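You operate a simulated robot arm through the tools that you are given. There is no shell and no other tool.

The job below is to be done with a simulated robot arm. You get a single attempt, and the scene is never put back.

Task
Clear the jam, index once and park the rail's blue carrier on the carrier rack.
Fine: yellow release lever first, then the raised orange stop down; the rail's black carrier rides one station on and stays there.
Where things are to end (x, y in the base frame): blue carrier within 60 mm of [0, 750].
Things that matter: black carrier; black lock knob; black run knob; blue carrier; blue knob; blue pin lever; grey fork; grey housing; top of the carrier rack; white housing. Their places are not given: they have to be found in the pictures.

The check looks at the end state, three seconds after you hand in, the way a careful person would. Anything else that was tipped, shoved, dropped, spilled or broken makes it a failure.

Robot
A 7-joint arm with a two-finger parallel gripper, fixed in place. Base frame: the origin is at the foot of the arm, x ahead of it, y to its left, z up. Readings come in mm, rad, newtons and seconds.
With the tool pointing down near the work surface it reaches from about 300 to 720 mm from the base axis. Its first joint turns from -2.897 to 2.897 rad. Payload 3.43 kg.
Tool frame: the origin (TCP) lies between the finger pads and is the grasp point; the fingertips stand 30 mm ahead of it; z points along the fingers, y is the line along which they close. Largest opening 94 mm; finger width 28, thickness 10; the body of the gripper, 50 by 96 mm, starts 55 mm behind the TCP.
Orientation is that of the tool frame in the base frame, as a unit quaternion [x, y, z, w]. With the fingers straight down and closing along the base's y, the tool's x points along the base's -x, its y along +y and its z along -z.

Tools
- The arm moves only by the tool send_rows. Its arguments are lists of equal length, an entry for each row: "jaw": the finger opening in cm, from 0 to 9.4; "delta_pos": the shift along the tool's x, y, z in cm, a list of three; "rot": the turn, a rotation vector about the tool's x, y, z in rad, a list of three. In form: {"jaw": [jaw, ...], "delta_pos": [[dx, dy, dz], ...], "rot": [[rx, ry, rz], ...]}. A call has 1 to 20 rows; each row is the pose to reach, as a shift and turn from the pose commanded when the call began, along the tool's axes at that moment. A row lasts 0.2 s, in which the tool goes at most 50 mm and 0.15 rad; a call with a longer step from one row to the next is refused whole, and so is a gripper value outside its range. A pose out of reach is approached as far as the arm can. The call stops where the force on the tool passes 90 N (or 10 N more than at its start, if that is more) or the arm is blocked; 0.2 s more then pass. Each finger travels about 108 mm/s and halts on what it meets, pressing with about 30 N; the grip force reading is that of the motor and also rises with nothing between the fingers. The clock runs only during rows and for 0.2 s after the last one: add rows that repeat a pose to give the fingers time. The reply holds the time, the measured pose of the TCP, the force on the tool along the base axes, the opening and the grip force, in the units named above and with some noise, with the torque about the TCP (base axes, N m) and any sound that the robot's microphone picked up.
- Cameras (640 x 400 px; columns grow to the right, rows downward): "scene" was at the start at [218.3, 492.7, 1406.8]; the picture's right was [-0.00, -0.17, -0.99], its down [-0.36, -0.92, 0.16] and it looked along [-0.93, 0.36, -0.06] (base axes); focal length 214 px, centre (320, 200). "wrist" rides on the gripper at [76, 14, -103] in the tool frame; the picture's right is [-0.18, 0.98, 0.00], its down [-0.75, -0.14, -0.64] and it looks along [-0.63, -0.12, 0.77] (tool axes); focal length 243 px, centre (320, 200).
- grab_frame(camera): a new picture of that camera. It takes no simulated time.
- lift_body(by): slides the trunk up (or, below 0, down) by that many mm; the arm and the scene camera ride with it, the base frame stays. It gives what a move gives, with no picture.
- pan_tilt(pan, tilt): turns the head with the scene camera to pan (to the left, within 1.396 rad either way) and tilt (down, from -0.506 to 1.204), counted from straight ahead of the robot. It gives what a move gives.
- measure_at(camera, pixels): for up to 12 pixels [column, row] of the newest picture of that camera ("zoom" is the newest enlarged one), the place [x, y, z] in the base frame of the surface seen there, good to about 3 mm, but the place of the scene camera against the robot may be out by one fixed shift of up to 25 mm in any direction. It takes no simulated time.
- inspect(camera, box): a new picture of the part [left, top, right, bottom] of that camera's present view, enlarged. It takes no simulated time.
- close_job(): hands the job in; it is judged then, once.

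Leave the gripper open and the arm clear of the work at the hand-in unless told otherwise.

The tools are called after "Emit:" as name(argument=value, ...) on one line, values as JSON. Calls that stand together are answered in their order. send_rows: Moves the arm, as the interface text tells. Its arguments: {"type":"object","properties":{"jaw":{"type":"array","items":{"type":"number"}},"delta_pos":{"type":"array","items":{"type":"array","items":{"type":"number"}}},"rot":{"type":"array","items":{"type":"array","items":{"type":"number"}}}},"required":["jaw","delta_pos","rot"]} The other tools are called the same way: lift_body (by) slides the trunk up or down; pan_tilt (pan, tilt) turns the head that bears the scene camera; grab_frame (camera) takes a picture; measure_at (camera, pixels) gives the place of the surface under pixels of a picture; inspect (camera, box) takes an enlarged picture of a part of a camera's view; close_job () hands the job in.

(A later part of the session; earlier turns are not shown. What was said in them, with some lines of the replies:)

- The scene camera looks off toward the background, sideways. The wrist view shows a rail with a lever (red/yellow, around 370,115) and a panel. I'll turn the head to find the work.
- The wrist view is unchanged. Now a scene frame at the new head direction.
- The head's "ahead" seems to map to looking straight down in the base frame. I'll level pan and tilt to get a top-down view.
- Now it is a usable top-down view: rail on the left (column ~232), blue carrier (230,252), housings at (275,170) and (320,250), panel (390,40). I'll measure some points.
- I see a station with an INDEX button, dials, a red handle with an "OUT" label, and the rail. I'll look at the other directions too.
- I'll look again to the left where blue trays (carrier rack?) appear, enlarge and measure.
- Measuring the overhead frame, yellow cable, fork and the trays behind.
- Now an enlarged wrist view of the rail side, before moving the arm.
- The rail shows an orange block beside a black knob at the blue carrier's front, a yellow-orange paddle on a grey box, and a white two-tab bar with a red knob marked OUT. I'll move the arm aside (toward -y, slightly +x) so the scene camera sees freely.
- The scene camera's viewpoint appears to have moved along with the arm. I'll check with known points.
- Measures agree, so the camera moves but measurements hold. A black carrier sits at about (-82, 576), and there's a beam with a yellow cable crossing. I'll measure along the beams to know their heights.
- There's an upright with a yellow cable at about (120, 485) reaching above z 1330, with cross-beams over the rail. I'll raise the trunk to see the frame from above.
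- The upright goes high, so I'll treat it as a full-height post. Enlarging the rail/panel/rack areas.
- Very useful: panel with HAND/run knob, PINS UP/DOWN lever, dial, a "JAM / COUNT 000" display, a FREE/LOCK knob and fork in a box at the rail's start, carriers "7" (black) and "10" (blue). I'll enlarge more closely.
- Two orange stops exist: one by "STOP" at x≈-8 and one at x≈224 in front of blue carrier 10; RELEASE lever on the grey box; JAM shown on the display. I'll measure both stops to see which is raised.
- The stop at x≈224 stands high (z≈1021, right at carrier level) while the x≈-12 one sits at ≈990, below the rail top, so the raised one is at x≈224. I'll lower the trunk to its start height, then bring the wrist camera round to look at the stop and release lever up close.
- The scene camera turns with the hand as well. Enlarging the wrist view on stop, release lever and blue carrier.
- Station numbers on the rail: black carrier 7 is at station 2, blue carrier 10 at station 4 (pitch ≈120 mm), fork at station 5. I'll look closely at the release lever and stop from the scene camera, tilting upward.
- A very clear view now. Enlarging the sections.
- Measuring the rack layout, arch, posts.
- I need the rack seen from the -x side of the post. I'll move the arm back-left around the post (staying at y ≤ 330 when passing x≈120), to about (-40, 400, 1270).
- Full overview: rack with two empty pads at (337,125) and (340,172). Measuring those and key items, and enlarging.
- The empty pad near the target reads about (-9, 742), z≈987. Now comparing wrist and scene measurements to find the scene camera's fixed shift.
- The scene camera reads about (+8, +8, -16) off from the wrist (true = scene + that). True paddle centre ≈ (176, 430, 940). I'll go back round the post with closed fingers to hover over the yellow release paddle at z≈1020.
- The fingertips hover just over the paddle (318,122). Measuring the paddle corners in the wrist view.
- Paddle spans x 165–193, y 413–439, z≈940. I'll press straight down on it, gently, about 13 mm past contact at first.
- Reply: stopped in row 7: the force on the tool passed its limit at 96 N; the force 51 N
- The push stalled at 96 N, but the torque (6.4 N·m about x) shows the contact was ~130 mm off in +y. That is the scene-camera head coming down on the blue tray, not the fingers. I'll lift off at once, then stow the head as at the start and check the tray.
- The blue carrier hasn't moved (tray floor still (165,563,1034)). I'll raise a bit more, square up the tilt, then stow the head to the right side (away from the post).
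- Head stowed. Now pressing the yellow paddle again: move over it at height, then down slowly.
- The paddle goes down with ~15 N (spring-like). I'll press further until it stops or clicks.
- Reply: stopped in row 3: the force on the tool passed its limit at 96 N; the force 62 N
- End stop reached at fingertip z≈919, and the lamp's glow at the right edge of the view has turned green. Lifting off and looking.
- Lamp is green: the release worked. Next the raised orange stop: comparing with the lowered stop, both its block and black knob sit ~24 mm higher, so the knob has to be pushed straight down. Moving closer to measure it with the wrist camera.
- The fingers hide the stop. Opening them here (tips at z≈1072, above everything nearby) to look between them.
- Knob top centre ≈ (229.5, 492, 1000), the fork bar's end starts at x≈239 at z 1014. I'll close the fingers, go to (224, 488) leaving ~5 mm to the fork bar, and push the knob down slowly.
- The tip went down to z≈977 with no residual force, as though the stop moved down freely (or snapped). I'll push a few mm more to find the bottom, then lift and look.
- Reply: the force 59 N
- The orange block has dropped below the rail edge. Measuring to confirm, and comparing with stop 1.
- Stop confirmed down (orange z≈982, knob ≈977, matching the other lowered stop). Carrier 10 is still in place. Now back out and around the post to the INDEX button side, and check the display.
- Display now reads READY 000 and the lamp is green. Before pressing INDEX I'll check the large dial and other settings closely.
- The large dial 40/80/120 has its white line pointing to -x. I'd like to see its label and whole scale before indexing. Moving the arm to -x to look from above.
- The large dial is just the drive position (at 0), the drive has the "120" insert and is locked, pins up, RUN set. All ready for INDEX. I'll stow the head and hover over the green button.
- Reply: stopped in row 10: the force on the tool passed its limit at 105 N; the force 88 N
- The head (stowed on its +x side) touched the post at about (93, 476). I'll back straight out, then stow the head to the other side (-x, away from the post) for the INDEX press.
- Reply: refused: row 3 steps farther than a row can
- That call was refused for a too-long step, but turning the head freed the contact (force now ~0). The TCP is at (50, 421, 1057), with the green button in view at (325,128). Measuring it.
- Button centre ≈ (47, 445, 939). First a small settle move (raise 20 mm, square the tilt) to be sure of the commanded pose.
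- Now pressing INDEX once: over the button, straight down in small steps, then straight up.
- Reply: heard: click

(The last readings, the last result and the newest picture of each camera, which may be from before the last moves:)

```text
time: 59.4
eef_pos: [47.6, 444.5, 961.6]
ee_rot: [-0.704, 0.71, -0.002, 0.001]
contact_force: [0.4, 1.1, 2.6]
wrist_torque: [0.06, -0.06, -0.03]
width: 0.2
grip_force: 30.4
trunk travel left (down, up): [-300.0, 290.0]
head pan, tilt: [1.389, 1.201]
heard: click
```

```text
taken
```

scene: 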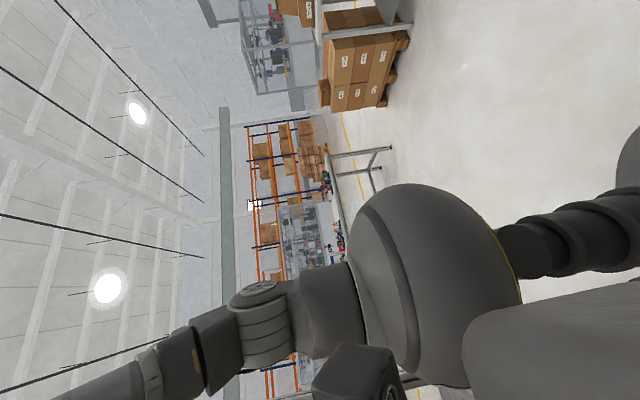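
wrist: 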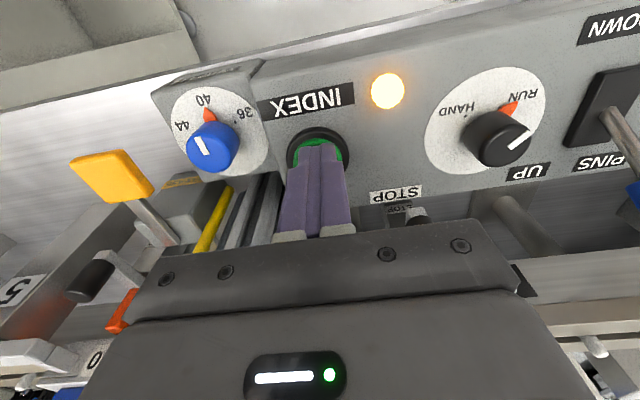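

A click was heard and the lamp is amber (running). I'll raise straight off the button, wait, and look.

Emit:
send_rows(jaw=[0, 0, 0, 0, 0, 0, 0, 0, 0], delta_pos=[[0, 0, -2], [0, 0, -5], [0, 0, -9], [0, 0, -13], [4, 0, -15], [8, 0, -17], [12, 0, -19], [12, 0, -19], [12, 0, -19]], rot=[[0, 0, 0], [0, 0, 0], [0, 0, 0], [0, 0, 0], [0, 0, 0], [0, 0, 0], [0, 0, 0], [0, 0, 0], [0, 0, 0]])

Emit:
grab_frame(camera="wrist")

Emit:
pan_tilt(pan=0.0, tilt=-0.4)

Emit:
grab_frame(camera="scene")

```text
time: 61.4
eef_pos: [46.4, 320.2, 1151.5]
ee_rot: [-0.704, 0.71, -0.003, -0.001]
contact_force: [-0.6, 0.0, 0.0]
wrist_torque: [0.02, -0.02, -0.04]
width: 0.0
grip_force: 30.2
trunk travel left (down, up): [-300.0, 290.0]
head pan, tilt: [1.389, 1.201]
```

```text
taken
```

wrist: 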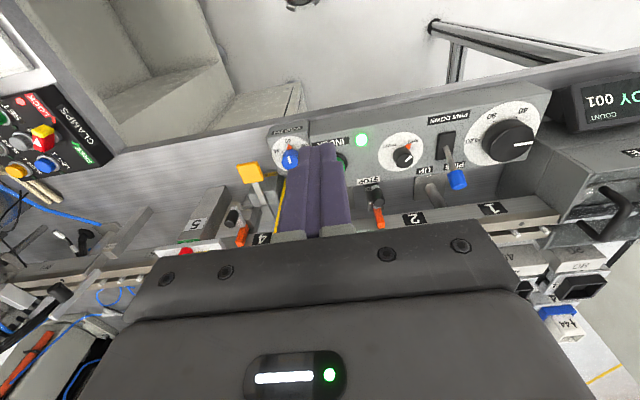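

```text
time: 63.1
eef_pos: [47.9, 320.3, 1150.9]
ee_rot: [-0.704, 0.71, -0.002, 0.0]
contact_force: [-0.7, -0.2, 0.4]
wrist_torque: [0.0, -0.02, -0.01]
width: 0.0
grip_force: 29.7
trunk travel left (down, up): [-300.0, 290.0]
head pan, tilt: [0.0, -0.4]
```

```text
taken
```

scene: 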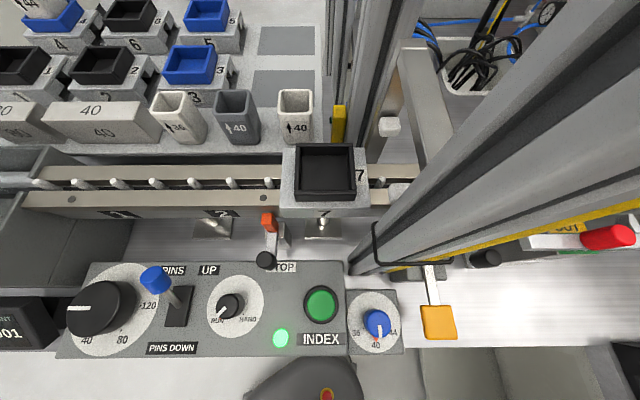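

Count reads 001, lamp green, and the black carrier 7 now sits at station 3. Now I'll go around the post to the +x side to see the blue carrier at station 5.

Emit:
pan_tilt(pan=0.0, tilt=0.5)

Emit:
send_rows(jaw=[0, 0, 0, 0, 0, 0, 9.4, 9.4, 9.4], delta_pos=[[2, -3, -1], [2, -7, -2], [2, -11, -3], [2, -15, -4], [2, -19, -5], [2, -22, -5], [1, -24, -5], [1, -24, -5], [1, -24, -5]], rot=[[0, 0, 0], [0, 0, 0], [0, 0, 0], [0, 0, 0], [0, 0, 0], [0, 0, 0], [0, 0, 0], [0, 0, 0], [0, 0, 0]])

Emit:
pan_tilt(pan=0.0, tilt=-0.3)

Emit:
grab_frame(camera="scene")

Emit:
grab_frame(camera="wrist")

```text
time: 64.3
eef_pos: [47.2, 320.3, 1152.6]
ee_rot: [-0.704, 0.71, -0.003, 0.001]
contact_force: [0.1, -1.2, -0.7]
wrist_torque: [0.01, 0.0, -0.01]
width: 0.4
grip_force: 30.2
trunk travel left (down, up): [-300.0, 290.0]
head pan, tilt: [0.0, 0.499]
```

```text
time: 66.3
eef_pos: [285.6, 312.7, 1203.3]
ee_rot: [-0.703, 0.711, -0.002, 0.0]
contact_force: [-0.7, 0.1, 0.6]
wrist_torque: [0.01, -0.01, -0.02]
width: 94.1
grip_force: 0.1
trunk travel left (down, up): [-300.0, 290.0]
head pan, tilt: [0.0, 0.499]
```

```text
time: 67.4
eef_pos: [285.3, 311.9, 1202.4]
ee_rot: [-0.704, 0.71, -0.002, 0.001]
contact_force: [-0.4, 0.2, -0.3]
wrist_torque: [0.0, 0.04, 0.0]
width: 93.9
grip_force: 0.0
trunk travel left (down, up): [-300.0, 290.0]
head pan, tilt: [0.0, -0.3]
```

```text
taken
```

scene: 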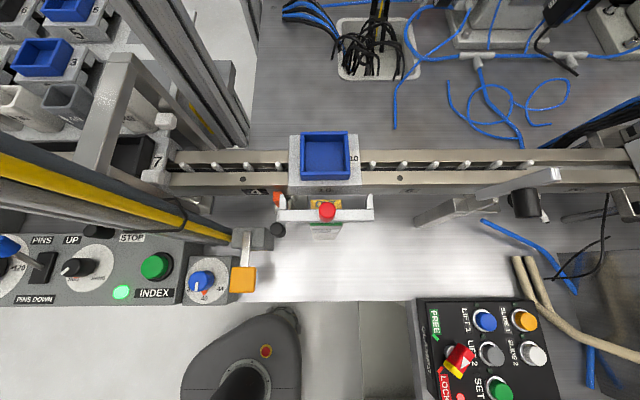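

```text
taken
```

wrist: 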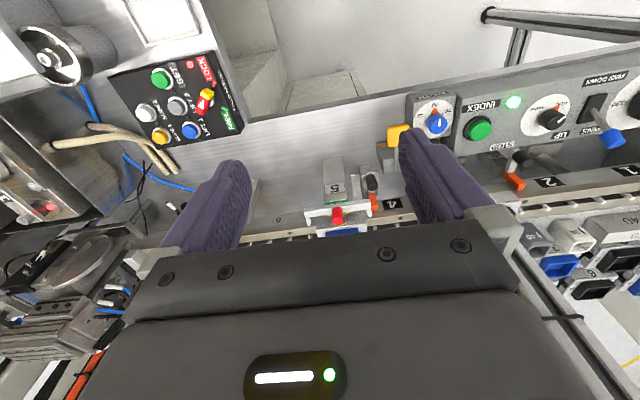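

The blue carrier moved to station 5, in front of the fork. Enlarging and measuring it.

Emit:
inspect(camera="scene", box=[250, 110, 410, 250])

Emit:
measure_at(camera="scene", pixels=[[325, 155], [303, 135], [349, 135], [303, 178], [352, 178], [291, 150], [361, 160], [300, 185], [358, 185], [328, 180], [325, 132], [327, 212]])

Emit:
measure_at(camera="scene", pixels=[[125, 155], [285, 213], [372, 213], [283, 200], [371, 198], [170, 165], [385, 190], [270, 155], [290, 190], [330, 190], [105, 120], [165, 120]])

```text
2.86 times, centred on (330, 180) of scene
```

zoom: 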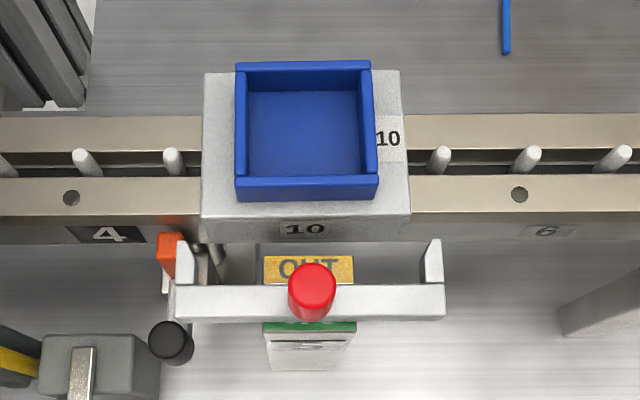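

```text
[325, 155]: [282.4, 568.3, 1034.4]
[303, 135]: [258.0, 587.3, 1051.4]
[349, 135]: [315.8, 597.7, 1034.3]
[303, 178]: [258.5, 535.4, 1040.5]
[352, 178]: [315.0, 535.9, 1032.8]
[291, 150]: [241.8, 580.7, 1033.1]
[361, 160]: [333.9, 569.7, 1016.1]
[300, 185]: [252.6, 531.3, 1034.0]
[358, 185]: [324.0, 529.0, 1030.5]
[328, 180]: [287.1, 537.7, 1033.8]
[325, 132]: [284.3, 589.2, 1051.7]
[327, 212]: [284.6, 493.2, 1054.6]
```

```text
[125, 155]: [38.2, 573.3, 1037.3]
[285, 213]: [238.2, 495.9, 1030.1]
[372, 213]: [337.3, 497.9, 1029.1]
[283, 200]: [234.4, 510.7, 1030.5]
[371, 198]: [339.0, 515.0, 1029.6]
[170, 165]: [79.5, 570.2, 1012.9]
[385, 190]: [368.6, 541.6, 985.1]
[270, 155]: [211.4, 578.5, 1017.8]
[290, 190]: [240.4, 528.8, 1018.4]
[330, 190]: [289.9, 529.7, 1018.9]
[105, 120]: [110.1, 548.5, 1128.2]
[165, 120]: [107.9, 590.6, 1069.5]
```

Tray true extents ≈ x 263–320, y 544–598, top z≈1035, plate top z≈1018. I'll stow the head to the -x side, then move over the carrier with open fingers (closing along x) and measure with the wrist camera.

Emit:
measure_at(camera="scene", pixels=[[215, 60], [195, 90], [240, 60], [250, 20], [120, 60], [80, 100], [40, 55], [70, 95]])

Emit:
pan_tilt(pan=1.39, tilt=1.2)

Emit:
send_rows(jaw=[9.4, 9.4, 9.4, 9.4, 9.4, 9.4, 9.4], delta_pos=[[-4, -0.3, 0], [-8, -0.5, 1], [-12, -0.5, 2], [-16, -0.5, 3.5], [-20, -0.5, 5], [-22, -0.5, 6], [-22, -0.5, 6]], rot=[[0, 0, 0], [0, 0, 0], [0, 0, 0], [0, 0, 0], [0, 0, 0], [0, 0, 0.006], [0, 0, 0.006]])

Emit:
grab_frame(camera="wrist")

```text
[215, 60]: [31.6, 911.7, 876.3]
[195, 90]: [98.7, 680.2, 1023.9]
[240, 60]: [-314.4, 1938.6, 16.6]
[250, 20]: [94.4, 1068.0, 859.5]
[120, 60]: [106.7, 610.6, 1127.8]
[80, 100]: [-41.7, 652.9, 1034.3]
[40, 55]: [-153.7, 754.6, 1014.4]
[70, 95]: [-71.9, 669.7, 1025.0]
```

```text
time: 69.0
eef_pos: [284.0, 311.4, 1202.8]
ee_rot: [-0.705, 0.71, -0.002, 0.001]
contact_force: [0.1, 0.8, 0.1]
wrist_torque: [-0.01, -0.03, -0.01]
width: 93.9
grip_force: 0.1
trunk travel left (down, up): [-300.0, 290.0]
head pan, tilt: [1.389, 1.201]
```

```text
time: 70.6
eef_pos: [292.3, 532.7, 1142.5]
ee_rot: [-0.702, 0.712, -0.001, 0.001]
contact_force: [-0.7, 0.3, 0.4]
wrist_torque: [0.0, 0.01, 0.03]
width: 94.0
grip_force: 0.0
trunk travel left (down, up): [-300.0, 290.0]
head pan, tilt: [1.389, 1.201]
```

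```text
taken
```

wrist: 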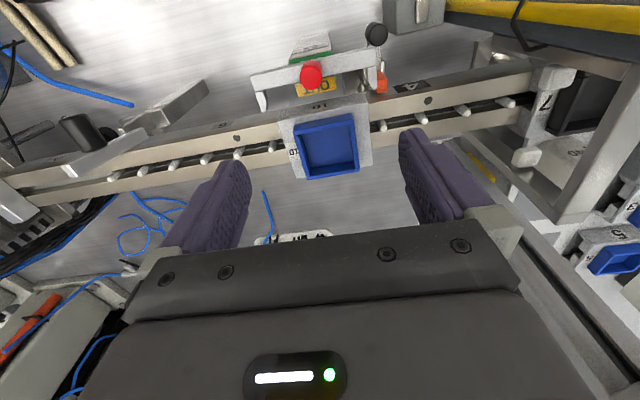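

Clear view of the tray between the fingers. Measuring its corners.

Emit:
inspect(camera="wrist", box=[260, 80, 400, 200])

Emit:
measure_at(camera="wrist", pixels=[[297, 152], [358, 141], [293, 125], [353, 117], [301, 178], [359, 167], [325, 121], [330, 175], [327, 148], [283, 130], [370, 140], [320, 105]])

```text
3.33 times, centred on (330, 140) of wrist
```

zoom: 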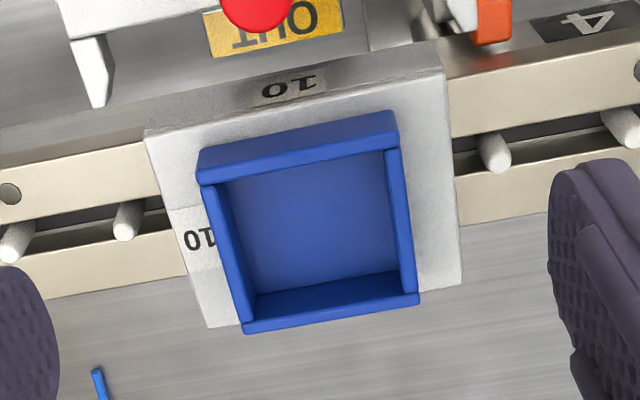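

```text
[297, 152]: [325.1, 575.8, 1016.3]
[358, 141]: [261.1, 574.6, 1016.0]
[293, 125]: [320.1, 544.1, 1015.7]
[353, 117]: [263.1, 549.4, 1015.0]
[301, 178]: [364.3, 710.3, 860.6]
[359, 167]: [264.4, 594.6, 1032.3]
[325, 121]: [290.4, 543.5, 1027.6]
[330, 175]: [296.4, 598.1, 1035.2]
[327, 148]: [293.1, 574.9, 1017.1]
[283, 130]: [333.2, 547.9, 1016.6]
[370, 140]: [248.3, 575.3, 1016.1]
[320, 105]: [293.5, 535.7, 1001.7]
```

Tray: x 262–320 (centre 291.5), y 543–599 (centre 571), top 1035, plate top 1016. I'll descend so the fingertips stop ~4 mm above the plate, then close on the tray walls.

Emit:
send_rows(jaw=[9.4, 9.4, 9.4, 9.4, 9.4, 9.4], delta_pos=[[-2, 0.05, 1], [-3.8, 0.05, 3], [-3.8, 0.05, 6], [-3.8, 0.05, 8], [-3.8, 0.05, 9.2], [-3.8, 0.05, 9.2]], rot=[[0, 0, -0.0144], [0, 0, -0.0144], [0, 0, -0.0144], [0, 0, -0.0144], [0, 0, -0.0144], [0, 0, -0.0144]])

Emit:
grab_frame(camera="wrist")

```text
time: 72.0
eef_pos: [291.3, 570.6, 1051.3]
ee_rot: [0.708, -0.707, 0.003, -0.001]
contact_force: [0.2, -0.6, 0.3]
wrist_torque: [0.0, 0.0, -0.02]
width: 93.9
grip_force: 0.0
trunk travel left (down, up): [-300.0, 290.0]
head pan, tilt: [1.389, 1.201]
```

```text
taken
```

wrist: 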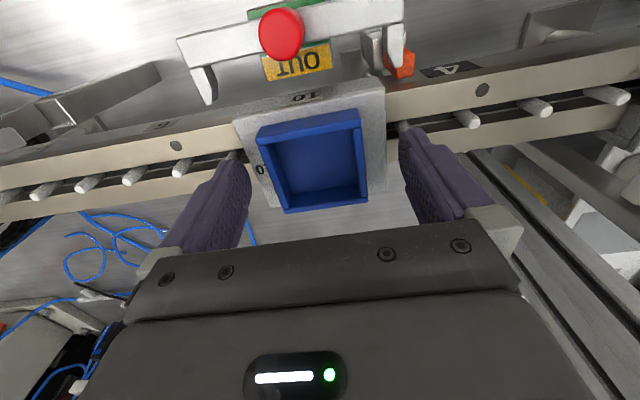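

The fingers straddle the tray evenly. Closing on it.

Emit:
send_rows(jaw=[7.0, 6.2, 5, 3, 3, 3, 3], delta_pos=[[0, 0, 0.15], [0, 0, 0.15], [0, 0, 0.15], [0, 0, 0.15], [0, 0, 0.15], [0, 0, 0.15], [0, 0, 0.15]], rot=[[0, 0, 0], [0, 0, 0], [0, 0, 0], [0, 0, 0], [0, 0, 0], [0, 0, 0], [0, 0, 0]])

Emit:
grab_frame(camera="wrist")

```text
time: 73.6
eef_pos: [292.4, 570.6, 1048.2]
ee_rot: [-0.707, 0.707, -0.002, -0.001]
contact_force: [0.5, 0.1, -0.6]
wrist_torque: [0.04, -0.01, 0.02]
width: 56.5
grip_force: 29.8
trunk travel left (down, up): [-300.0, 290.0]
head pan, tilt: [1.389, 1.201]
```

```text
taken
```

wrist: 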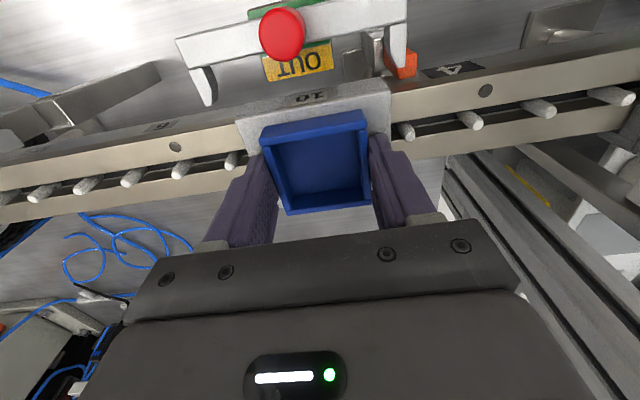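

Gripped at 56.5 mm. Lifting slowly to check that it comes free.

Emit:
send_rows(jaw=[3, 3, 3, 3, 3], delta_pos=[[0, 0, -0.3], [0, 0, -0.7], [0, 0, -1.2], [0, 0, -1.7], [0, 0, -2.0]], rot=[[0, 0, 0], [0, 0, 0], [0, 0, 0], [0, 0, 0], [0, 0, 0]])

Emit:
grab_frame(camera="wrist")

```text
time: 74.8
eef_pos: [292.7, 569.8, 1069.0]
ee_rot: [0.708, -0.706, 0.003, 0.001]
contact_force: [0.6, 0.0, -3.6]
wrist_torque: [-0.03, 0.0, -0.02]
width: 56.5
grip_force: 30.1
trunk travel left (down, up): [-300.0, 290.0]
head pan, tilt: [1.389, 1.201]
```

```text
taken
```

wrist: 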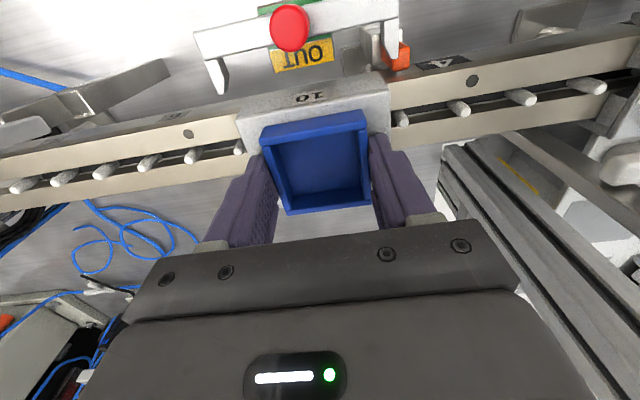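

Lifted cleanly (≈3.6 N). Now raise to z≈1160, retreat to y≈320, and swing past the post to x≈0.

Emit:
send_rows(jaw=[3, 3, 3, 3, 3, 3, 3, 3, 3, 3, 3, 3, 3, 3, 3, 3, 3, 3, 3], delta_pos=[[0, 0, -3], [0, 0, -6], [1, 0, -9], [4.5, 0, -10], [8.5, 0, -10], [12.5, 0, -10], [16.5, 0, -10], [20.5, 0, -10], [24, 0, -10], [25, 3, -10], [25, 6.5, -10], [25, 10, -10], [25, 13.5, -10], [25, 17, -10], [25, 20.5, -10], [25, 24, -10], [25, 27, -10], [25, 29.2, -10], [25, 29.2, -10]], rot=[[0, 0, 0], [0, 0, 0], [0, 0, 0], [0, 0, 0], [0, 0, 0], [0, 0, 0], [0, 0, 0], [0, 0, 0], [0, 0, 0], [0, 0, 0], [0, 0, 0], [0, 0, 0], [0, 0, 0], [0, 0, 0], [0, 0, 0], [0, 0, 0], [0, 0, 0], [0, 0, 0], [0, 0, 0]])

Emit:
grab_frame(camera="wrist")

```text
time: 78.8
eef_pos: [0.8, 322.2, 1167.1]
ee_rot: [0.707, -0.707, 0.002, 0.0]
contact_force: [1.3, 0.3, -3.3]
wrist_torque: [-0.02, 0.02, -0.02]
width: 56.5
grip_force: 29.6
trunk travel left (down, up): [-300.0, 290.0]
head pan, tilt: [1.389, 1.201]
```

```text
taken
```

wrist: 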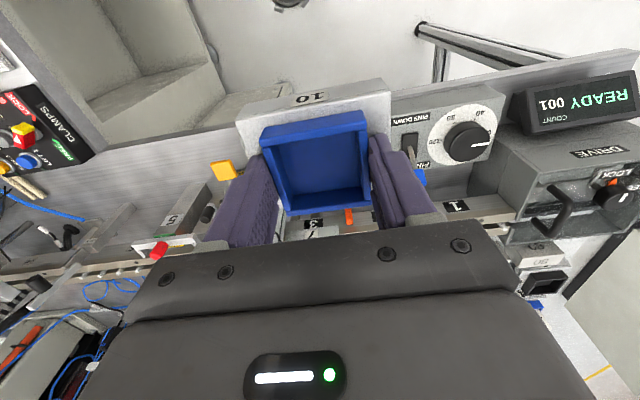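

Display still READY 001; carrier held. Now extending toward the rack at height.

Emit:
send_rows(jaw=[3, 3, 3, 3, 3, 3, 3, 3, 3, 3, 3], delta_pos=[[-3, 0, 0], [-6.5, 0, 0], [-10, 0, 0], [-13.5, 0, 0], [-17, 0, 0], [-20.5, 0, 0], [-24, 0, 0], [-27.5, 0, 0], [-31, 0, 0], [-33, 0, 0], [-33, 0, 0]], rot=[[0, 0, 0], [0, 0, 0], [0, 0, 0], [0, 0, 0], [0, 0, 0], [0, 0, 0], [0, 0, 0], [0, 0, 0], [0, 0, 0], [0, 0, 0], [0, 0, 0]])

Emit:
grab_frame(camera="wrist")

```text
time: 81.2
eef_pos: [1.9, 648.8, 1168.6]
ee_rot: [0.707, -0.707, 0.002, 0.0]
contact_force: [0.1, 0.1, -3.1]
wrist_torque: [-0.01, 0.0, 0.0]
width: 56.4
grip_force: 29.1
trunk travel left (down, up): [-300.0, 290.0]
head pan, tilt: [1.389, 1.201]
```

```text
taken
```

wrist: 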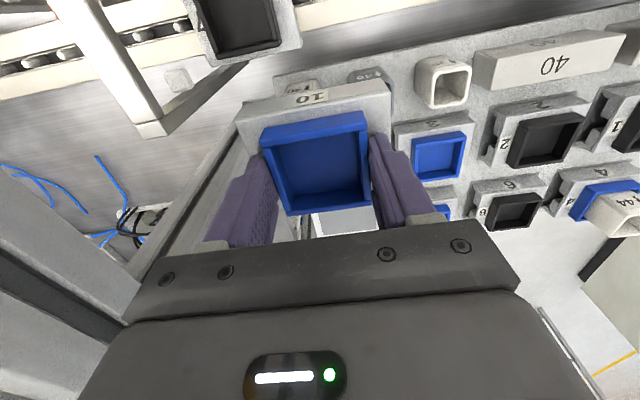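

Over the rack front. Measuring the tubes and neighbours before extending the last ~100 mm.

Emit:
measure_at(camera="wrist", pixels=[[445, 70], [385, 75], [300, 85], [345, 222], [438, 155], [425, 130], [130, 100], [180, 80], [60, 180], [180, 250]])

Emit:
send_rows(jaw=[3, 3, 3, 3, 3], delta_pos=[[-3, 0, 0], [-6, 0, 0], [-8, 0, 0], [-9.8, 0.1, 0], [-9.8, 0.1, 0]], rot=[[0, 0, 0], [0, 0, 0], [0, 0, 0], [0, 0, 0], [0, 0, 0]])

Emit:
grab_frame(camera="wrist")

```text
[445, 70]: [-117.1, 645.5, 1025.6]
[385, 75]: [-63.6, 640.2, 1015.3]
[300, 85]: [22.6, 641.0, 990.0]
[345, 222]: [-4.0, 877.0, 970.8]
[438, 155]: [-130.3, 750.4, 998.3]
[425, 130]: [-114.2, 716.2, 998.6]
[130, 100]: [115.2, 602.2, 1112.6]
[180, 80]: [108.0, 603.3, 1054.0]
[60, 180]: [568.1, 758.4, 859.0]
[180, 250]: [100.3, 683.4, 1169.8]
```

```text
time: 82.4
eef_pos: [2.7, 699.0, 1166.1]
ee_rot: [0.707, -0.707, 0.002, 0.0]
contact_force: [-0.2, -0.1, -3.3]
wrist_torque: [-0.03, 0.02, 0.02]
width: 56.3
grip_force: 30.0
out of reach, approached as far as the arm can: row 2, 3, 4, 5
trunk travel left (down, up): [-300.0, 290.0]
head pan, tilt: [1.389, 1.201]
```

```text
taken
```

wrist: 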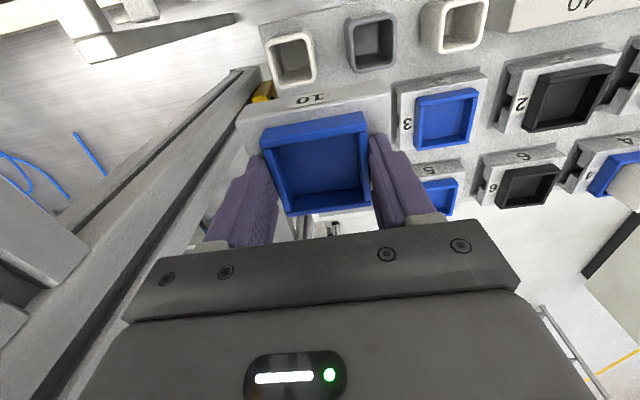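

The arm tops out at y≈699 at this height. I'll measure the tubes' rear edges and the pad, then try a lower height, where the reach is greater.

Emit:
measure_at(camera="wrist", pixels=[[372, 68], [295, 83], [290, 38], [370, 18], [312, 75], [392, 62], [325, 85], [258, 95], [405, 110], [440, 120], [330, 230], [360, 215]])

Emit:
inspect(camera="wrist", box=[230, 0, 430, 120])

```text
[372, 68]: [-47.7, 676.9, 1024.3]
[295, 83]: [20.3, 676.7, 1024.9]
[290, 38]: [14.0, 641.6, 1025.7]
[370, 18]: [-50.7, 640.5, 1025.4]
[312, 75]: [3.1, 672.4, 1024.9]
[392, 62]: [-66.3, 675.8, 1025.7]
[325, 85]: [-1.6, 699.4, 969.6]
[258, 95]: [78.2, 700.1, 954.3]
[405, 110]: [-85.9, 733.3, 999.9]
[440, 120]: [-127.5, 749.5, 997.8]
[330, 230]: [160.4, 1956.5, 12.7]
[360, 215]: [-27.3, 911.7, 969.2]
```

```text
3.20 times, centred on (330, 60) of wrist
```

zoom: 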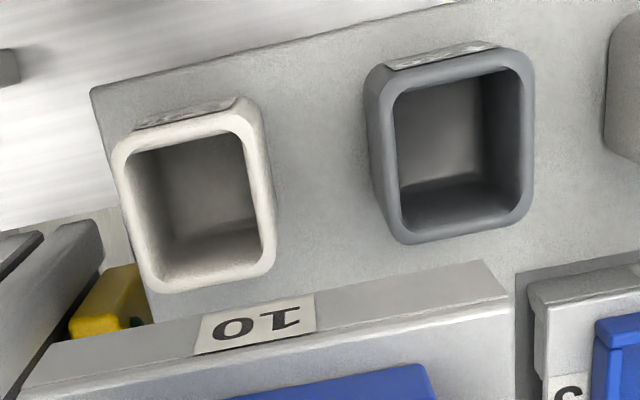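

Tubes occupy y 638–681, top z 1025; the carrier's centre needs y ≥ ~725. I'll lower 60 mm (carrier bottom still above the tubes) and see how far the arm gets.

Emit:
send_rows(jaw=[3, 3, 3, 3], delta_pos=[[0, 0, 2], [0, 0, 4], [0, 0, 6], [0, 0, 6]], rot=[[0, 0, 0], [0, 0, 0], [0, 0, 0], [0, 0, 0]])

```text
time: 83.4
eef_pos: [-0.7, 698.8, 1107.0]
ee_rot: [0.707, -0.707, 0.002, 0.0]
contact_force: [0.7, 0.2, -3.5]
wrist_torque: [-0.03, -0.03, -0.01]
width: 56.4
grip_force: 30.0
trunk travel left (down, up): [-300.0, 290.0]
head pan, tilt: [1.389, 1.201]
```

It held y≈699 while going down. Now trying to extend to y≈745 at this lower height.

Emit:
send_rows(jaw=[3, 3, 3, 3], delta_pos=[[-1.5, 0, 0], [-3, 0, 0], [-4.6, 0, 0], [-4.6, 0, 0]], rot=[[0, 0, 0], [0, 0, 0], [0, 0, 0], [0, 0, 0]])

```text
time: 84.4
eef_pos: [3.1, 702.6, 1106.2]
ee_rot: [-0.707, 0.707, -0.002, 0.0]
contact_force: [-0.2, 0.6, -3.0]
wrist_torque: [-0.02, 0.03, 0.02]
width: 56.7
grip_force: 30.2
out of reach, approached as far as the arm can: row 1, 2, 3, 4
trunk travel left (down, up): [-300.0, 290.0]
head pan, tilt: [1.389, 1.201]
```

Only y≈703 with the tool vertical. The fingers close along x, so I can lean the tool about that axis (fingers pointing slightly outward) to gain reach; the carrier can then be levelled against the rack because it pivots about the finger pads. Tilting ~0.18 rad while extending to y≈738.

Emit:
send_rows(jaw=[3, 3, 3, 3, 3], delta_pos=[[0, 0, -0.5], [-1, 0.1, -0.5], [-2.2, 0.1, -0.5], [-3.5, 0.1, -0.5], [-3.5, 0.1, -0.5]], rot=[[0, -0.09, 0], [0, -0.18, 0], [0, -0.18, 0], [0, -0.18, 0], [0, -0.18, 0]])

Emit:
grab_frame(camera="wrist")

```text
time: 85.6
eef_pos: [-1.5, 738.2, 1110.6]
ee_rot: [0.705, -0.704, -0.062, -0.063]
contact_force: [0.1, 0.3, -2.1]
wrist_torque: [-0.07, 0.0, 0.02]
width: 56.3
grip_force: 29.9
trunk travel left (down, up): [-300.0, 290.0]
head pan, tilt: [1.389, 1.201]
```

```text
taken
```

wrist: 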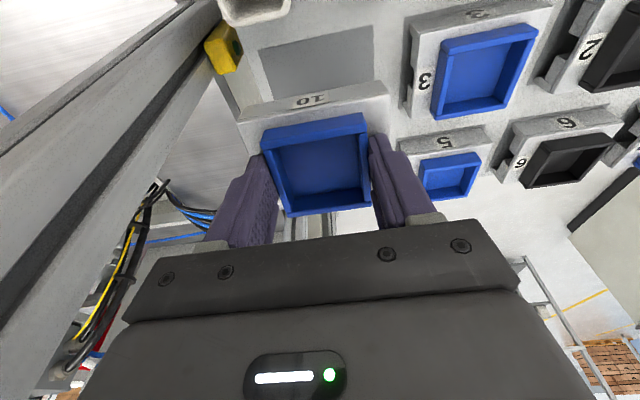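

Reached (−1.5, 738, 1110). The grey pad is visible ahead of the carrier; measuring pad edges and neighbour.

Emit:
measure_at(camera="wrist", pixels=[[265, 52], [368, 32], [372, 75], [280, 90], [410, 60], [412, 100], [225, 50], [320, 60], [235, 75], [260, 10]])

Emit:
inspect(camera="wrist", box=[200, 0, 440, 230])

```text
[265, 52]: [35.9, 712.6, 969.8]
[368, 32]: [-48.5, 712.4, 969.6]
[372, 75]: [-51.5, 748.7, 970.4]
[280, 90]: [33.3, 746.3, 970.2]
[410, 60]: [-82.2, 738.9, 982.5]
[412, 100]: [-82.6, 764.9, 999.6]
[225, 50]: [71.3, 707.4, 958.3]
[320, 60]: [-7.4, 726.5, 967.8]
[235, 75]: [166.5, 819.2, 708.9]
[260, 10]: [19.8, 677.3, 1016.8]
```

```text
1.74 times, centred on (320, 115) of wrist
```

zoom: 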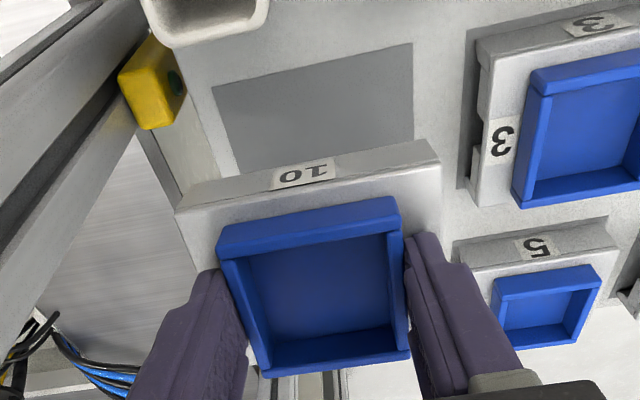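

The carrier is above the pad, in line with carrier 3's row, clear of the tubes. Descending (along true vertical, nudging 5 mm back) to just above contact.

Emit:
send_rows(jaw=[3, 3, 3, 3, 3], delta_pos=[[0.4, 0, 1.5], [0.79, 0, 2.95], [1.475, 0, 5.32], [1.67, 0, 6.4], [1.67, 0, 6.4]], rot=[[0, 0, 0], [0, 0, 0], [0, 0, 0], [0, 0, 0], [0, 0, 0]])

Emit:
grab_frame(camera="wrist")

```text
time: 86.8
eef_pos: [-2.0, 733.2, 1045.7]
ee_rot: [0.704, -0.704, -0.06, -0.063]
contact_force: [1.0, -1.1, -3.1]
wrist_torque: [-0.07, 0.02, -0.03]
width: 56.3
grip_force: 30.2
trunk travel left (down, up): [-300.0, 290.0]
head pan, tilt: [1.389, 1.201]
```

```text
taken
```

wrist: 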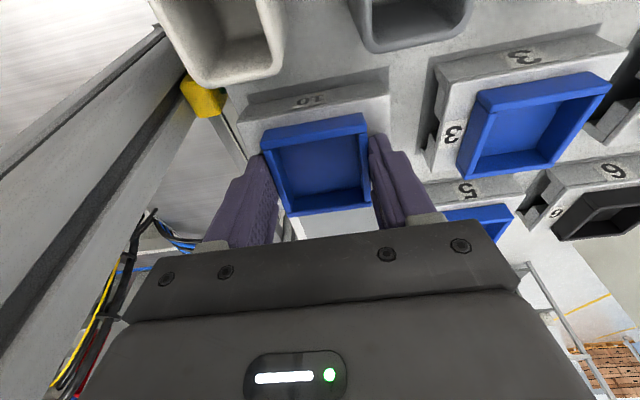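

Carrier about 10 mm above the pad, clear of the tubes. Lowering in 2 mm steps, watching force.

Emit:
send_rows(jaw=[3, 3, 3, 3, 3, 3], delta_pos=[[0.036, 0, 0.2], [0.072, 0, 0.39], [0.107, 0, 0.59], [0.143, 0, 0.79], [0.179, 0, 0.98], [0.197, 0, 1.08]], rot=[[0, 0, 0], [0, 0, 0], [0, 0, 0], [0, 0, 0], [0, 0, 0], [0, 0, 0]])

```text
time: 88.2
eef_pos: [-0.5, 735.5, 1034.5]
ee_rot: [0.704, -0.704, -0.061, -0.063]
contact_force: [1.0, 0.3, -3.8]
wrist_torque: [-0.03, 0.03, 0.01]
width: 56.6
grip_force: 29.9
trunk travel left (down, up): [-300.0, 290.0]
head pan, tilt: [1.389, 1.201]
```

No contact yet at z 1034.5. Continuing in 1 mm steps.

Emit:
send_rows(jaw=[3, 3, 3, 3, 3], delta_pos=[[0.018, 0, 0.1], [0.036, 0, 0.2], [0.054, 0, 0.3], [0.072, 0, 0.39], [0.072, 0, 0.39]], rot=[[0, 0, 0], [0, 0, 0], [0, 0, 0], [0, 0, 0], [0, 0, 0]])

Emit:
inspect(camera="wrist", box=[220, 60, 460, 240])

```text
time: 89.4
eef_pos: [-1.0, 734.3, 1033.4]
ee_rot: [0.704, -0.704, -0.063, -0.065]
contact_force: [1.6, 9.6, 23.7]
wrist_torque: [0.0, 0.37, -0.13]
width: 56.8
grip_force: 29.9
trunk travel left (down, up): [-300.0, 290.0]
head pan, tilt: [1.389, 1.201]
```

```text
2.22 times, centred on (340, 150) of wrist
```

zoom: 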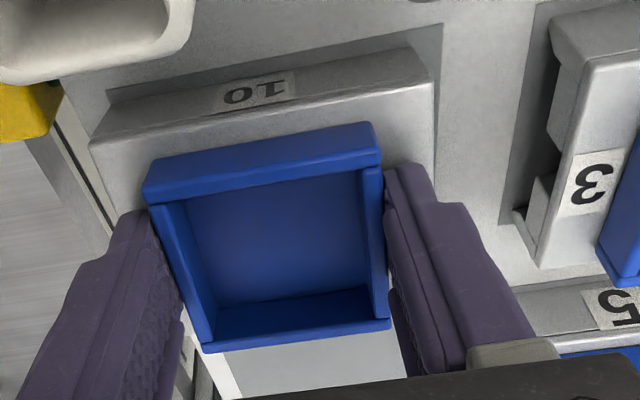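

Near edge touches (≈24 N). A few more 1 mm steps to pivot the carrier flat in the grip.

Emit:
send_rows(jaw=[3, 3, 3, 3], delta_pos=[[0.018, 0, 0.1], [0.036, 0, 0.2], [0.054, 0, 0.3], [0.054, 0, 0.3]], rot=[[0, 0, 0], [0, 0, 0], [0, 0, 0], [0, 0, 0]])

Emit:
inspect(camera="wrist", box=[220, 60, 460, 240])

Emit:
measure_at(camera="wrist", pixels=[[310, 105], [325, 195], [340, 150], [380, 85], [290, 120], [370, 115], [300, 190], [350, 185]])

```text
time: 90.4
eef_pos: [-0.9, 734.0, 1033.8]
ee_rot: [0.704, -0.704, -0.066, -0.066]
contact_force: [2.3, 13.2, 42.7]
wrist_torque: [-0.11, 0.37, 0.04]
width: 56.4
grip_force: 30.2
trunk travel left (down, up): [-300.0, 290.0]
head pan, tilt: [1.389, 1.201]
```

```text
2.22 times, centred on (340, 150) of wrist
```

zoom: 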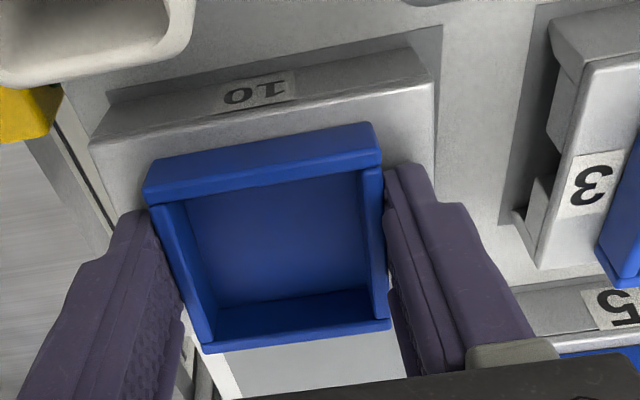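

```text
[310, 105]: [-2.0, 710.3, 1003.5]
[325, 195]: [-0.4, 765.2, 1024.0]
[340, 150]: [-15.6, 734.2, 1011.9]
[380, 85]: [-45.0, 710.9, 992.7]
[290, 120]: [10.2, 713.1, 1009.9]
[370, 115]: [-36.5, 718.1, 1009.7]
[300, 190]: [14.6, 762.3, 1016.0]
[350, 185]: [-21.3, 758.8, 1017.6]
```

It isn't pivoting in the grip (43 N), with the far edge still ~12 mm up. I'll lift 10 mm and re-approach with less lean (≈0.10 rad) at y≈720, so the carrier is nearly level when released.

Emit:
send_rows(jaw=[3, 3, 3, 3, 3], delta_pos=[[-0.18, 0, -1.0], [-0.2, 0, -1.3], [0.5, 0, -1.4], [1.2, 0, -1.5], [1.2, 0, -1.5]], rot=[[0, 0, 0], [0, 0.02, 0], [0, 0.05, 0], [0, 0.08, 0], [0, 0.08, 0]])

Emit:
inspect(camera="wrist", box=[220, 40, 460, 240])

```text
time: 91.6
eef_pos: [-1.4, 719.8, 1039.0]
ee_rot: [-0.706, 0.706, 0.032, 0.035]
contact_force: [-0.5, 0.4, -1.8]
wrist_torque: [-0.05, 0.02, 0.04]
width: 56.4
grip_force: 29.3
trunk travel left (down, up): [-300.0, 290.0]
head pan, tilt: [1.389, 1.201]
```

```text
2.00 times, centred on (340, 140) of wrist
```

zoom: 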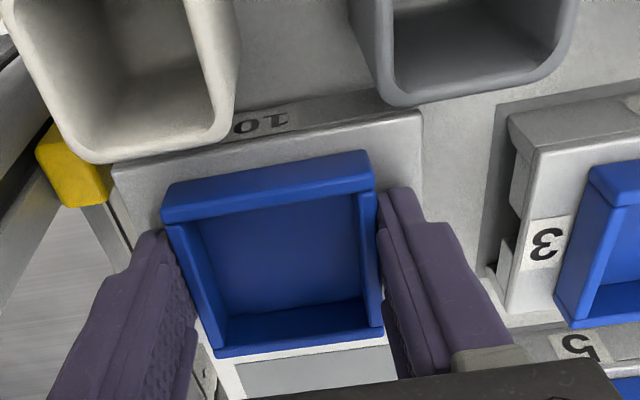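

Now nearly level with ~12 mm to the tubes. Lowering in small steps until it touches.

Emit:
send_rows(jaw=[3, 3, 3, 3, 3, 3], delta_pos=[[0.02, 0, 0.2], [0.04, 0, 0.4], [0.05, 0, 0.5], [0.057, 0, 0.6], [0.066, 0, 0.7], [0.066, 0, 0.7]], rot=[[0, 0, 0], [0, 0, 0], [0, 0, 0], [0, 0, 0], [0, 0, 0], [0, 0, 0]])

```text
time: 93.0
eef_pos: [0.3, 720.5, 1032.2]
ee_rot: [0.706, -0.706, -0.032, -0.035]
contact_force: [-0.5, 0.1, -2.4]
wrist_torque: [-0.04, -0.02, 0.0]
width: 56.7
grip_force: 29.5
trunk travel left (down, up): [-300.0, 290.0]
head pan, tilt: [1.389, 1.201]
```

Emit:
send_rows(jaw=[3, 3, 3, 3], delta_pos=[[0.01, 0, 0.1], [0.02, 0, 0.2], [0.029, 0, 0.3], [0.029, 0, 0.3]], rot=[[0, 0, 0], [0, 0, 0], [0, 0, 0], [0, 0, 0]])

Emit:
inspect(camera="wrist", box=[220, 40, 460, 240])

```text
time: 94.0
eef_pos: [-1.0, 720.8, 1031.3]
ee_rot: [-0.706, 0.707, 0.034, 0.036]
contact_force: [0.8, 1.1, 11.7]
wrist_torque: [-0.28, 0.6, -0.03]
width: 56.8
grip_force: 29.7
trunk travel left (down, up): [-300.0, 290.0]
head pan, tilt: [1.389, 1.201]
```

```text
2.00 times, centred on (340, 140) of wrist
```

zoom: 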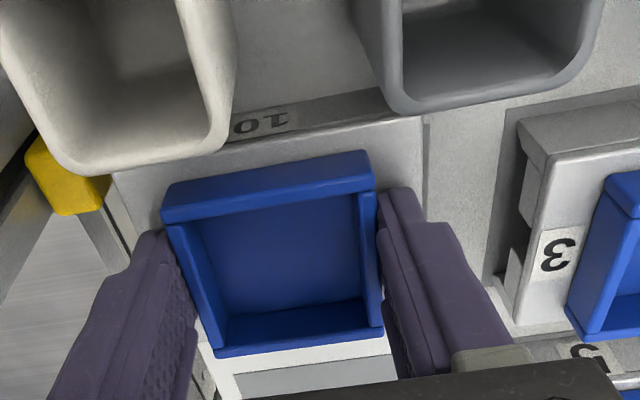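

Touching (≈15 N). Releasing slowly so the far edge settles gently.

Emit:
send_rows(jaw=[5.6, 5.7, 5.8, 5.9, 6.1, 6.4, 6.8, 7.2, 7.6, 7.6], delta_pos=[[0, 0, 0], [0, 0, 0], [0, 0, 0], [0, 0, 0], [0, 0, 0], [0, 0, 0], [0, 0, 0], [0, 0, 0], [0, 0, 0], [0, 0, 0]], rot=[[0, 0, 0], [0, 0, 0], [0, 0, 0], [0, 0, 0], [0, 0, 0], [0, 0, 0], [0, 0, 0], [0, 0, 0], [0, 0, 0], [0, 0, 0]])

Emit:
inspect(camera="wrist", box=[200, 0, 480, 240])

```text
time: 96.2
eef_pos: [0.0, 720.1, 1029.6]
ee_rot: [-0.706, 0.706, 0.034, 0.035]
contact_force: [2.3, -0.3, 6.9]
wrist_torque: [-0.07, 0.16, 0.03]
width: 74.6
grip_force: 0.3
trunk travel left (down, up): [-300.0, 290.0]
head pan, tilt: [1.389, 1.201]
```

```text
1.67 times, centred on (340, 120) of wrist
```

zoom: 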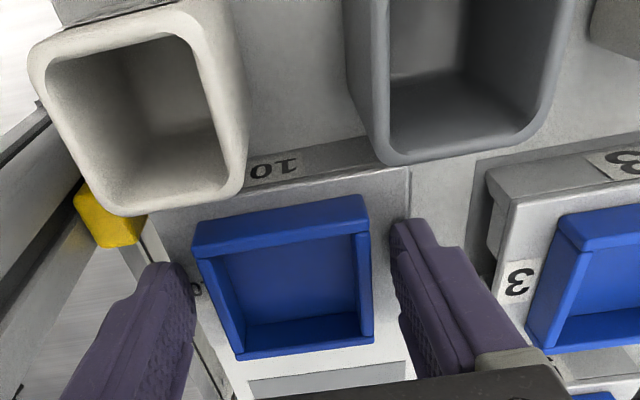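

Released; the fingertips rest lightly on the plate (≈7 N). Going straight up.

Emit:
send_rows(jaw=[7.6, 7.6, 7.6, 7.6, 7.6, 7.6], delta_pos=[[-0.05, 0, -0.5], [-0.19, 0, -2], [-0.4, 0, -4.2], [-0.7, 0, -7.5], [-1.0, 0, -10.5], [-1.0, 0, -10.5]], rot=[[0, 0, 0], [0, 0, 0], [0, 0, 0], [0, 0, 0], [0, 0, 0], [0, 0, 0]])

Emit:
grab_frame(camera="wrist")

```text
time: 97.6
eef_pos: [1.4, 719.9, 1133.6]
ee_rot: [0.707, -0.706, -0.034, -0.036]
contact_force: [-0.1, 0.9, -0.4]
wrist_torque: [-0.02, -0.02, -0.01]
width: 76.2
grip_force: 0.1
trunk travel left (down, up): [-300.0, 290.0]
head pan, tilt: [1.389, 1.201]
```

```text
taken
```

wrist: 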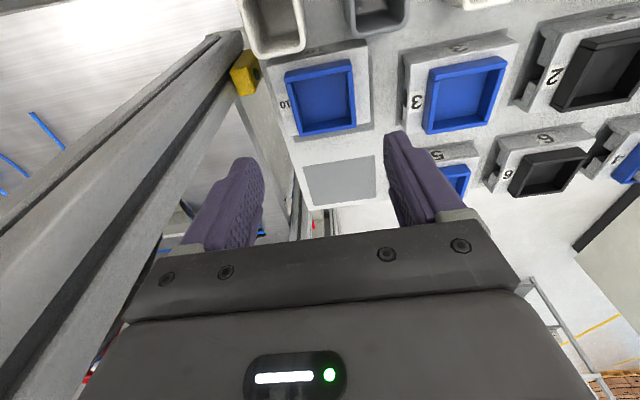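

The blue carrier stands on the rack pad beside carrier 3. Measuring its level and place.

Emit:
measure_at(camera="wrist", pixels=[[322, 95], [290, 72], [350, 62], [302, 130], [357, 122], [275, 62], [365, 52], [300, 142], [372, 128], [330, 133], [310, 50], [325, 100]])

Emit:
inspect(camera="wrist", box=[230, 0, 430, 150])

```text
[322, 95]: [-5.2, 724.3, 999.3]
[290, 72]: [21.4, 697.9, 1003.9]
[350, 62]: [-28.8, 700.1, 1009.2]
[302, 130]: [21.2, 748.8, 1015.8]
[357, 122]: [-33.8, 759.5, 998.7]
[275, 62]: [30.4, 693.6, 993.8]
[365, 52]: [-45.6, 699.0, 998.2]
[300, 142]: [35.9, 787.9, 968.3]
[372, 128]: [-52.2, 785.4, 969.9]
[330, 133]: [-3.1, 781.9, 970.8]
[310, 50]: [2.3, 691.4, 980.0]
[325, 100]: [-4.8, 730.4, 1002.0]
```

```text
2.67 times, centred on (330, 75) of wrist
```

zoom: 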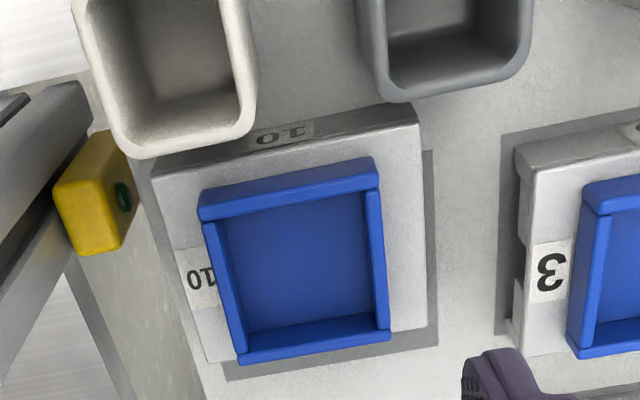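

Carrier 10 is flat (plate top ≈ 999 throughout), centred near (-1, 725), 25 mm from target, clear of the tubes. Now retracting the arm and straightening the tool.

Emit:
send_rows(jaw=[7.6, 7.6, 7.6, 7.6, 9.4, 9.4, 9.4, 9.4, 9.4, 9.4, 9.4, 9.4], delta_pos=[[2, 0, -1], [5.5, 0, -2], [9, 0, -3], [12.5, 0, -4], [16, 0, -5], [19.5, 0, -6], [23, 0, -7], [26.5, 0, -8], [30, 0, -9], [33.5, 0, -10], [37, 0, -11], [37, 0, -11]], rot=[[0, 0.02, 0], [0, 0.05, 0], [0, 0.08, 0], [0, 0.097, 0], [0, 0.097, 0], [0, 0.097, 0], [0, 0.097, 0], [0, 0.097, 0], [0, 0.097, 0], [0, 0.097, 0], [0, 0.097, 0], [0, 0.097, 0]])

Emit:
pan_tilt(pan=0.0, tilt=-0.35)

Emit:
grab_frame(camera="scene")

Emit:
grab_frame(camera="wrist")

```text
time: 100.2
eef_pos: [-3.9, 341.9, 1212.1]
ee_rot: [0.707, -0.707, 0.001, -0.002]
contact_force: [0.3, 0.6, 0.2]
wrist_torque: [-0.01, 0.03, 0.02]
width: 94.1
grip_force: 0.0
trunk travel left (down, up): [-300.0, 290.0]
head pan, tilt: [1.389, 1.201]
```

```text
time: 101.8
eef_pos: [-4.1, 342.3, 1211.5]
ee_rot: [0.707, -0.707, 0.002, -0.001]
contact_force: [-1.1, 0.5, -0.1]
wrist_torque: [-0.01, 0.01, 0.0]
width: 93.9
grip_force: 0.1
trunk travel left (down, up): [-300.0, 290.0]
head pan, tilt: [0.0, -0.351]
```

```text
taken
```

scene: 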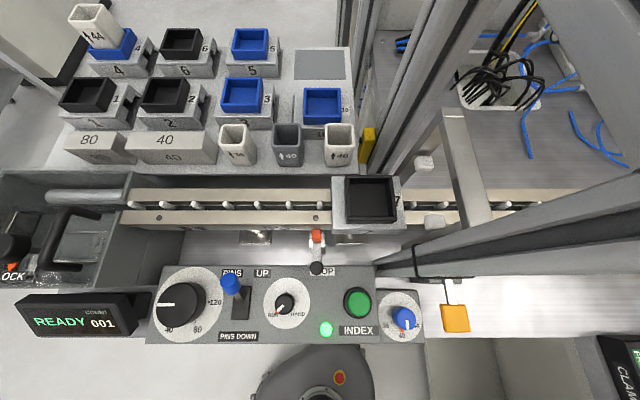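

```text
taken
```

wrist: 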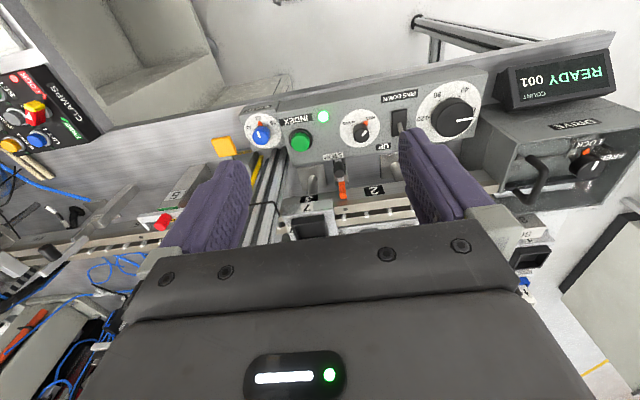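

Everything checks out: READY 001, green lamp, black carrier 7 at station 3, blue carrier 10 flat on the rack, and the tubes and other carriers undisturbed. The gripper is open and the arm clear. One last close look at the rack and the black carrier before handing in.

Emit:
inspect(camera="scene", box=[210, 40, 460, 240])

Emit:
measure_at(camera="scene", pixels=[[372, 200], [322, 105], [243, 95], [317, 235]])

```text
2.00 times, centred on (335, 140) of scene
```

zoom: 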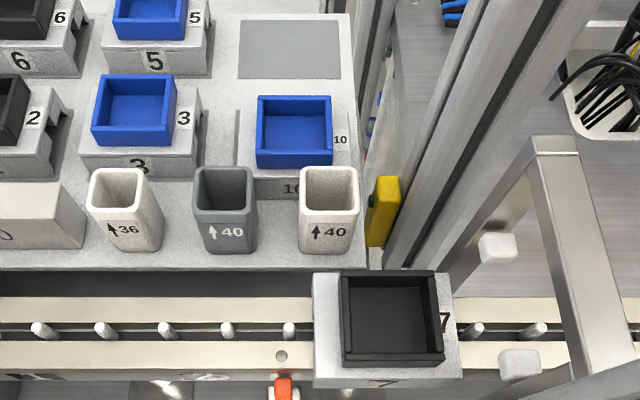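

```text
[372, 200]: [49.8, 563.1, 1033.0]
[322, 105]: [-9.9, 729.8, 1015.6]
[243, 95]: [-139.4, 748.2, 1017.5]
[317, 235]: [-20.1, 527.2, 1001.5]
```

Black carrier is at station 3, and the blue carrier is level on the rack about 25 mm from the target point. Handing in.

Emit:
close_job()

```text
The job is handed in.
```

The job is done and handed in. The jam is cleared, the rail indexed once, and blue carrier 10 is parked on the carrier rack.

- **Jam:** I pressed the yellow release lever first and the lamp turned green. Then I pushed the raised orange stop at station 4 down, and the display went from JAM to READY.
- **Index:** One press of INDEX. The count reads 001, and black carrier 7 moved from station 2 to station 3 and is still there.
- **Blue carrier:** It sits flat on the rack at about (-1, 725), roughly 25 mm from [0, 750]. It is a little short of the pad's centre because the arm could not reach further with the tool near upright. It clears the tubes in front of it.

The moving camera head made contact twice. It came down on the blue tray at up to 96 N while I was reaching for the lever, and later touched the upright post with the yellow cable at up to 105 N. I backed off both times. The tray measured in the same place afterwards. I saw no change at the post but did not check it specifically.

The gripper is open and the arm is clear of the work.
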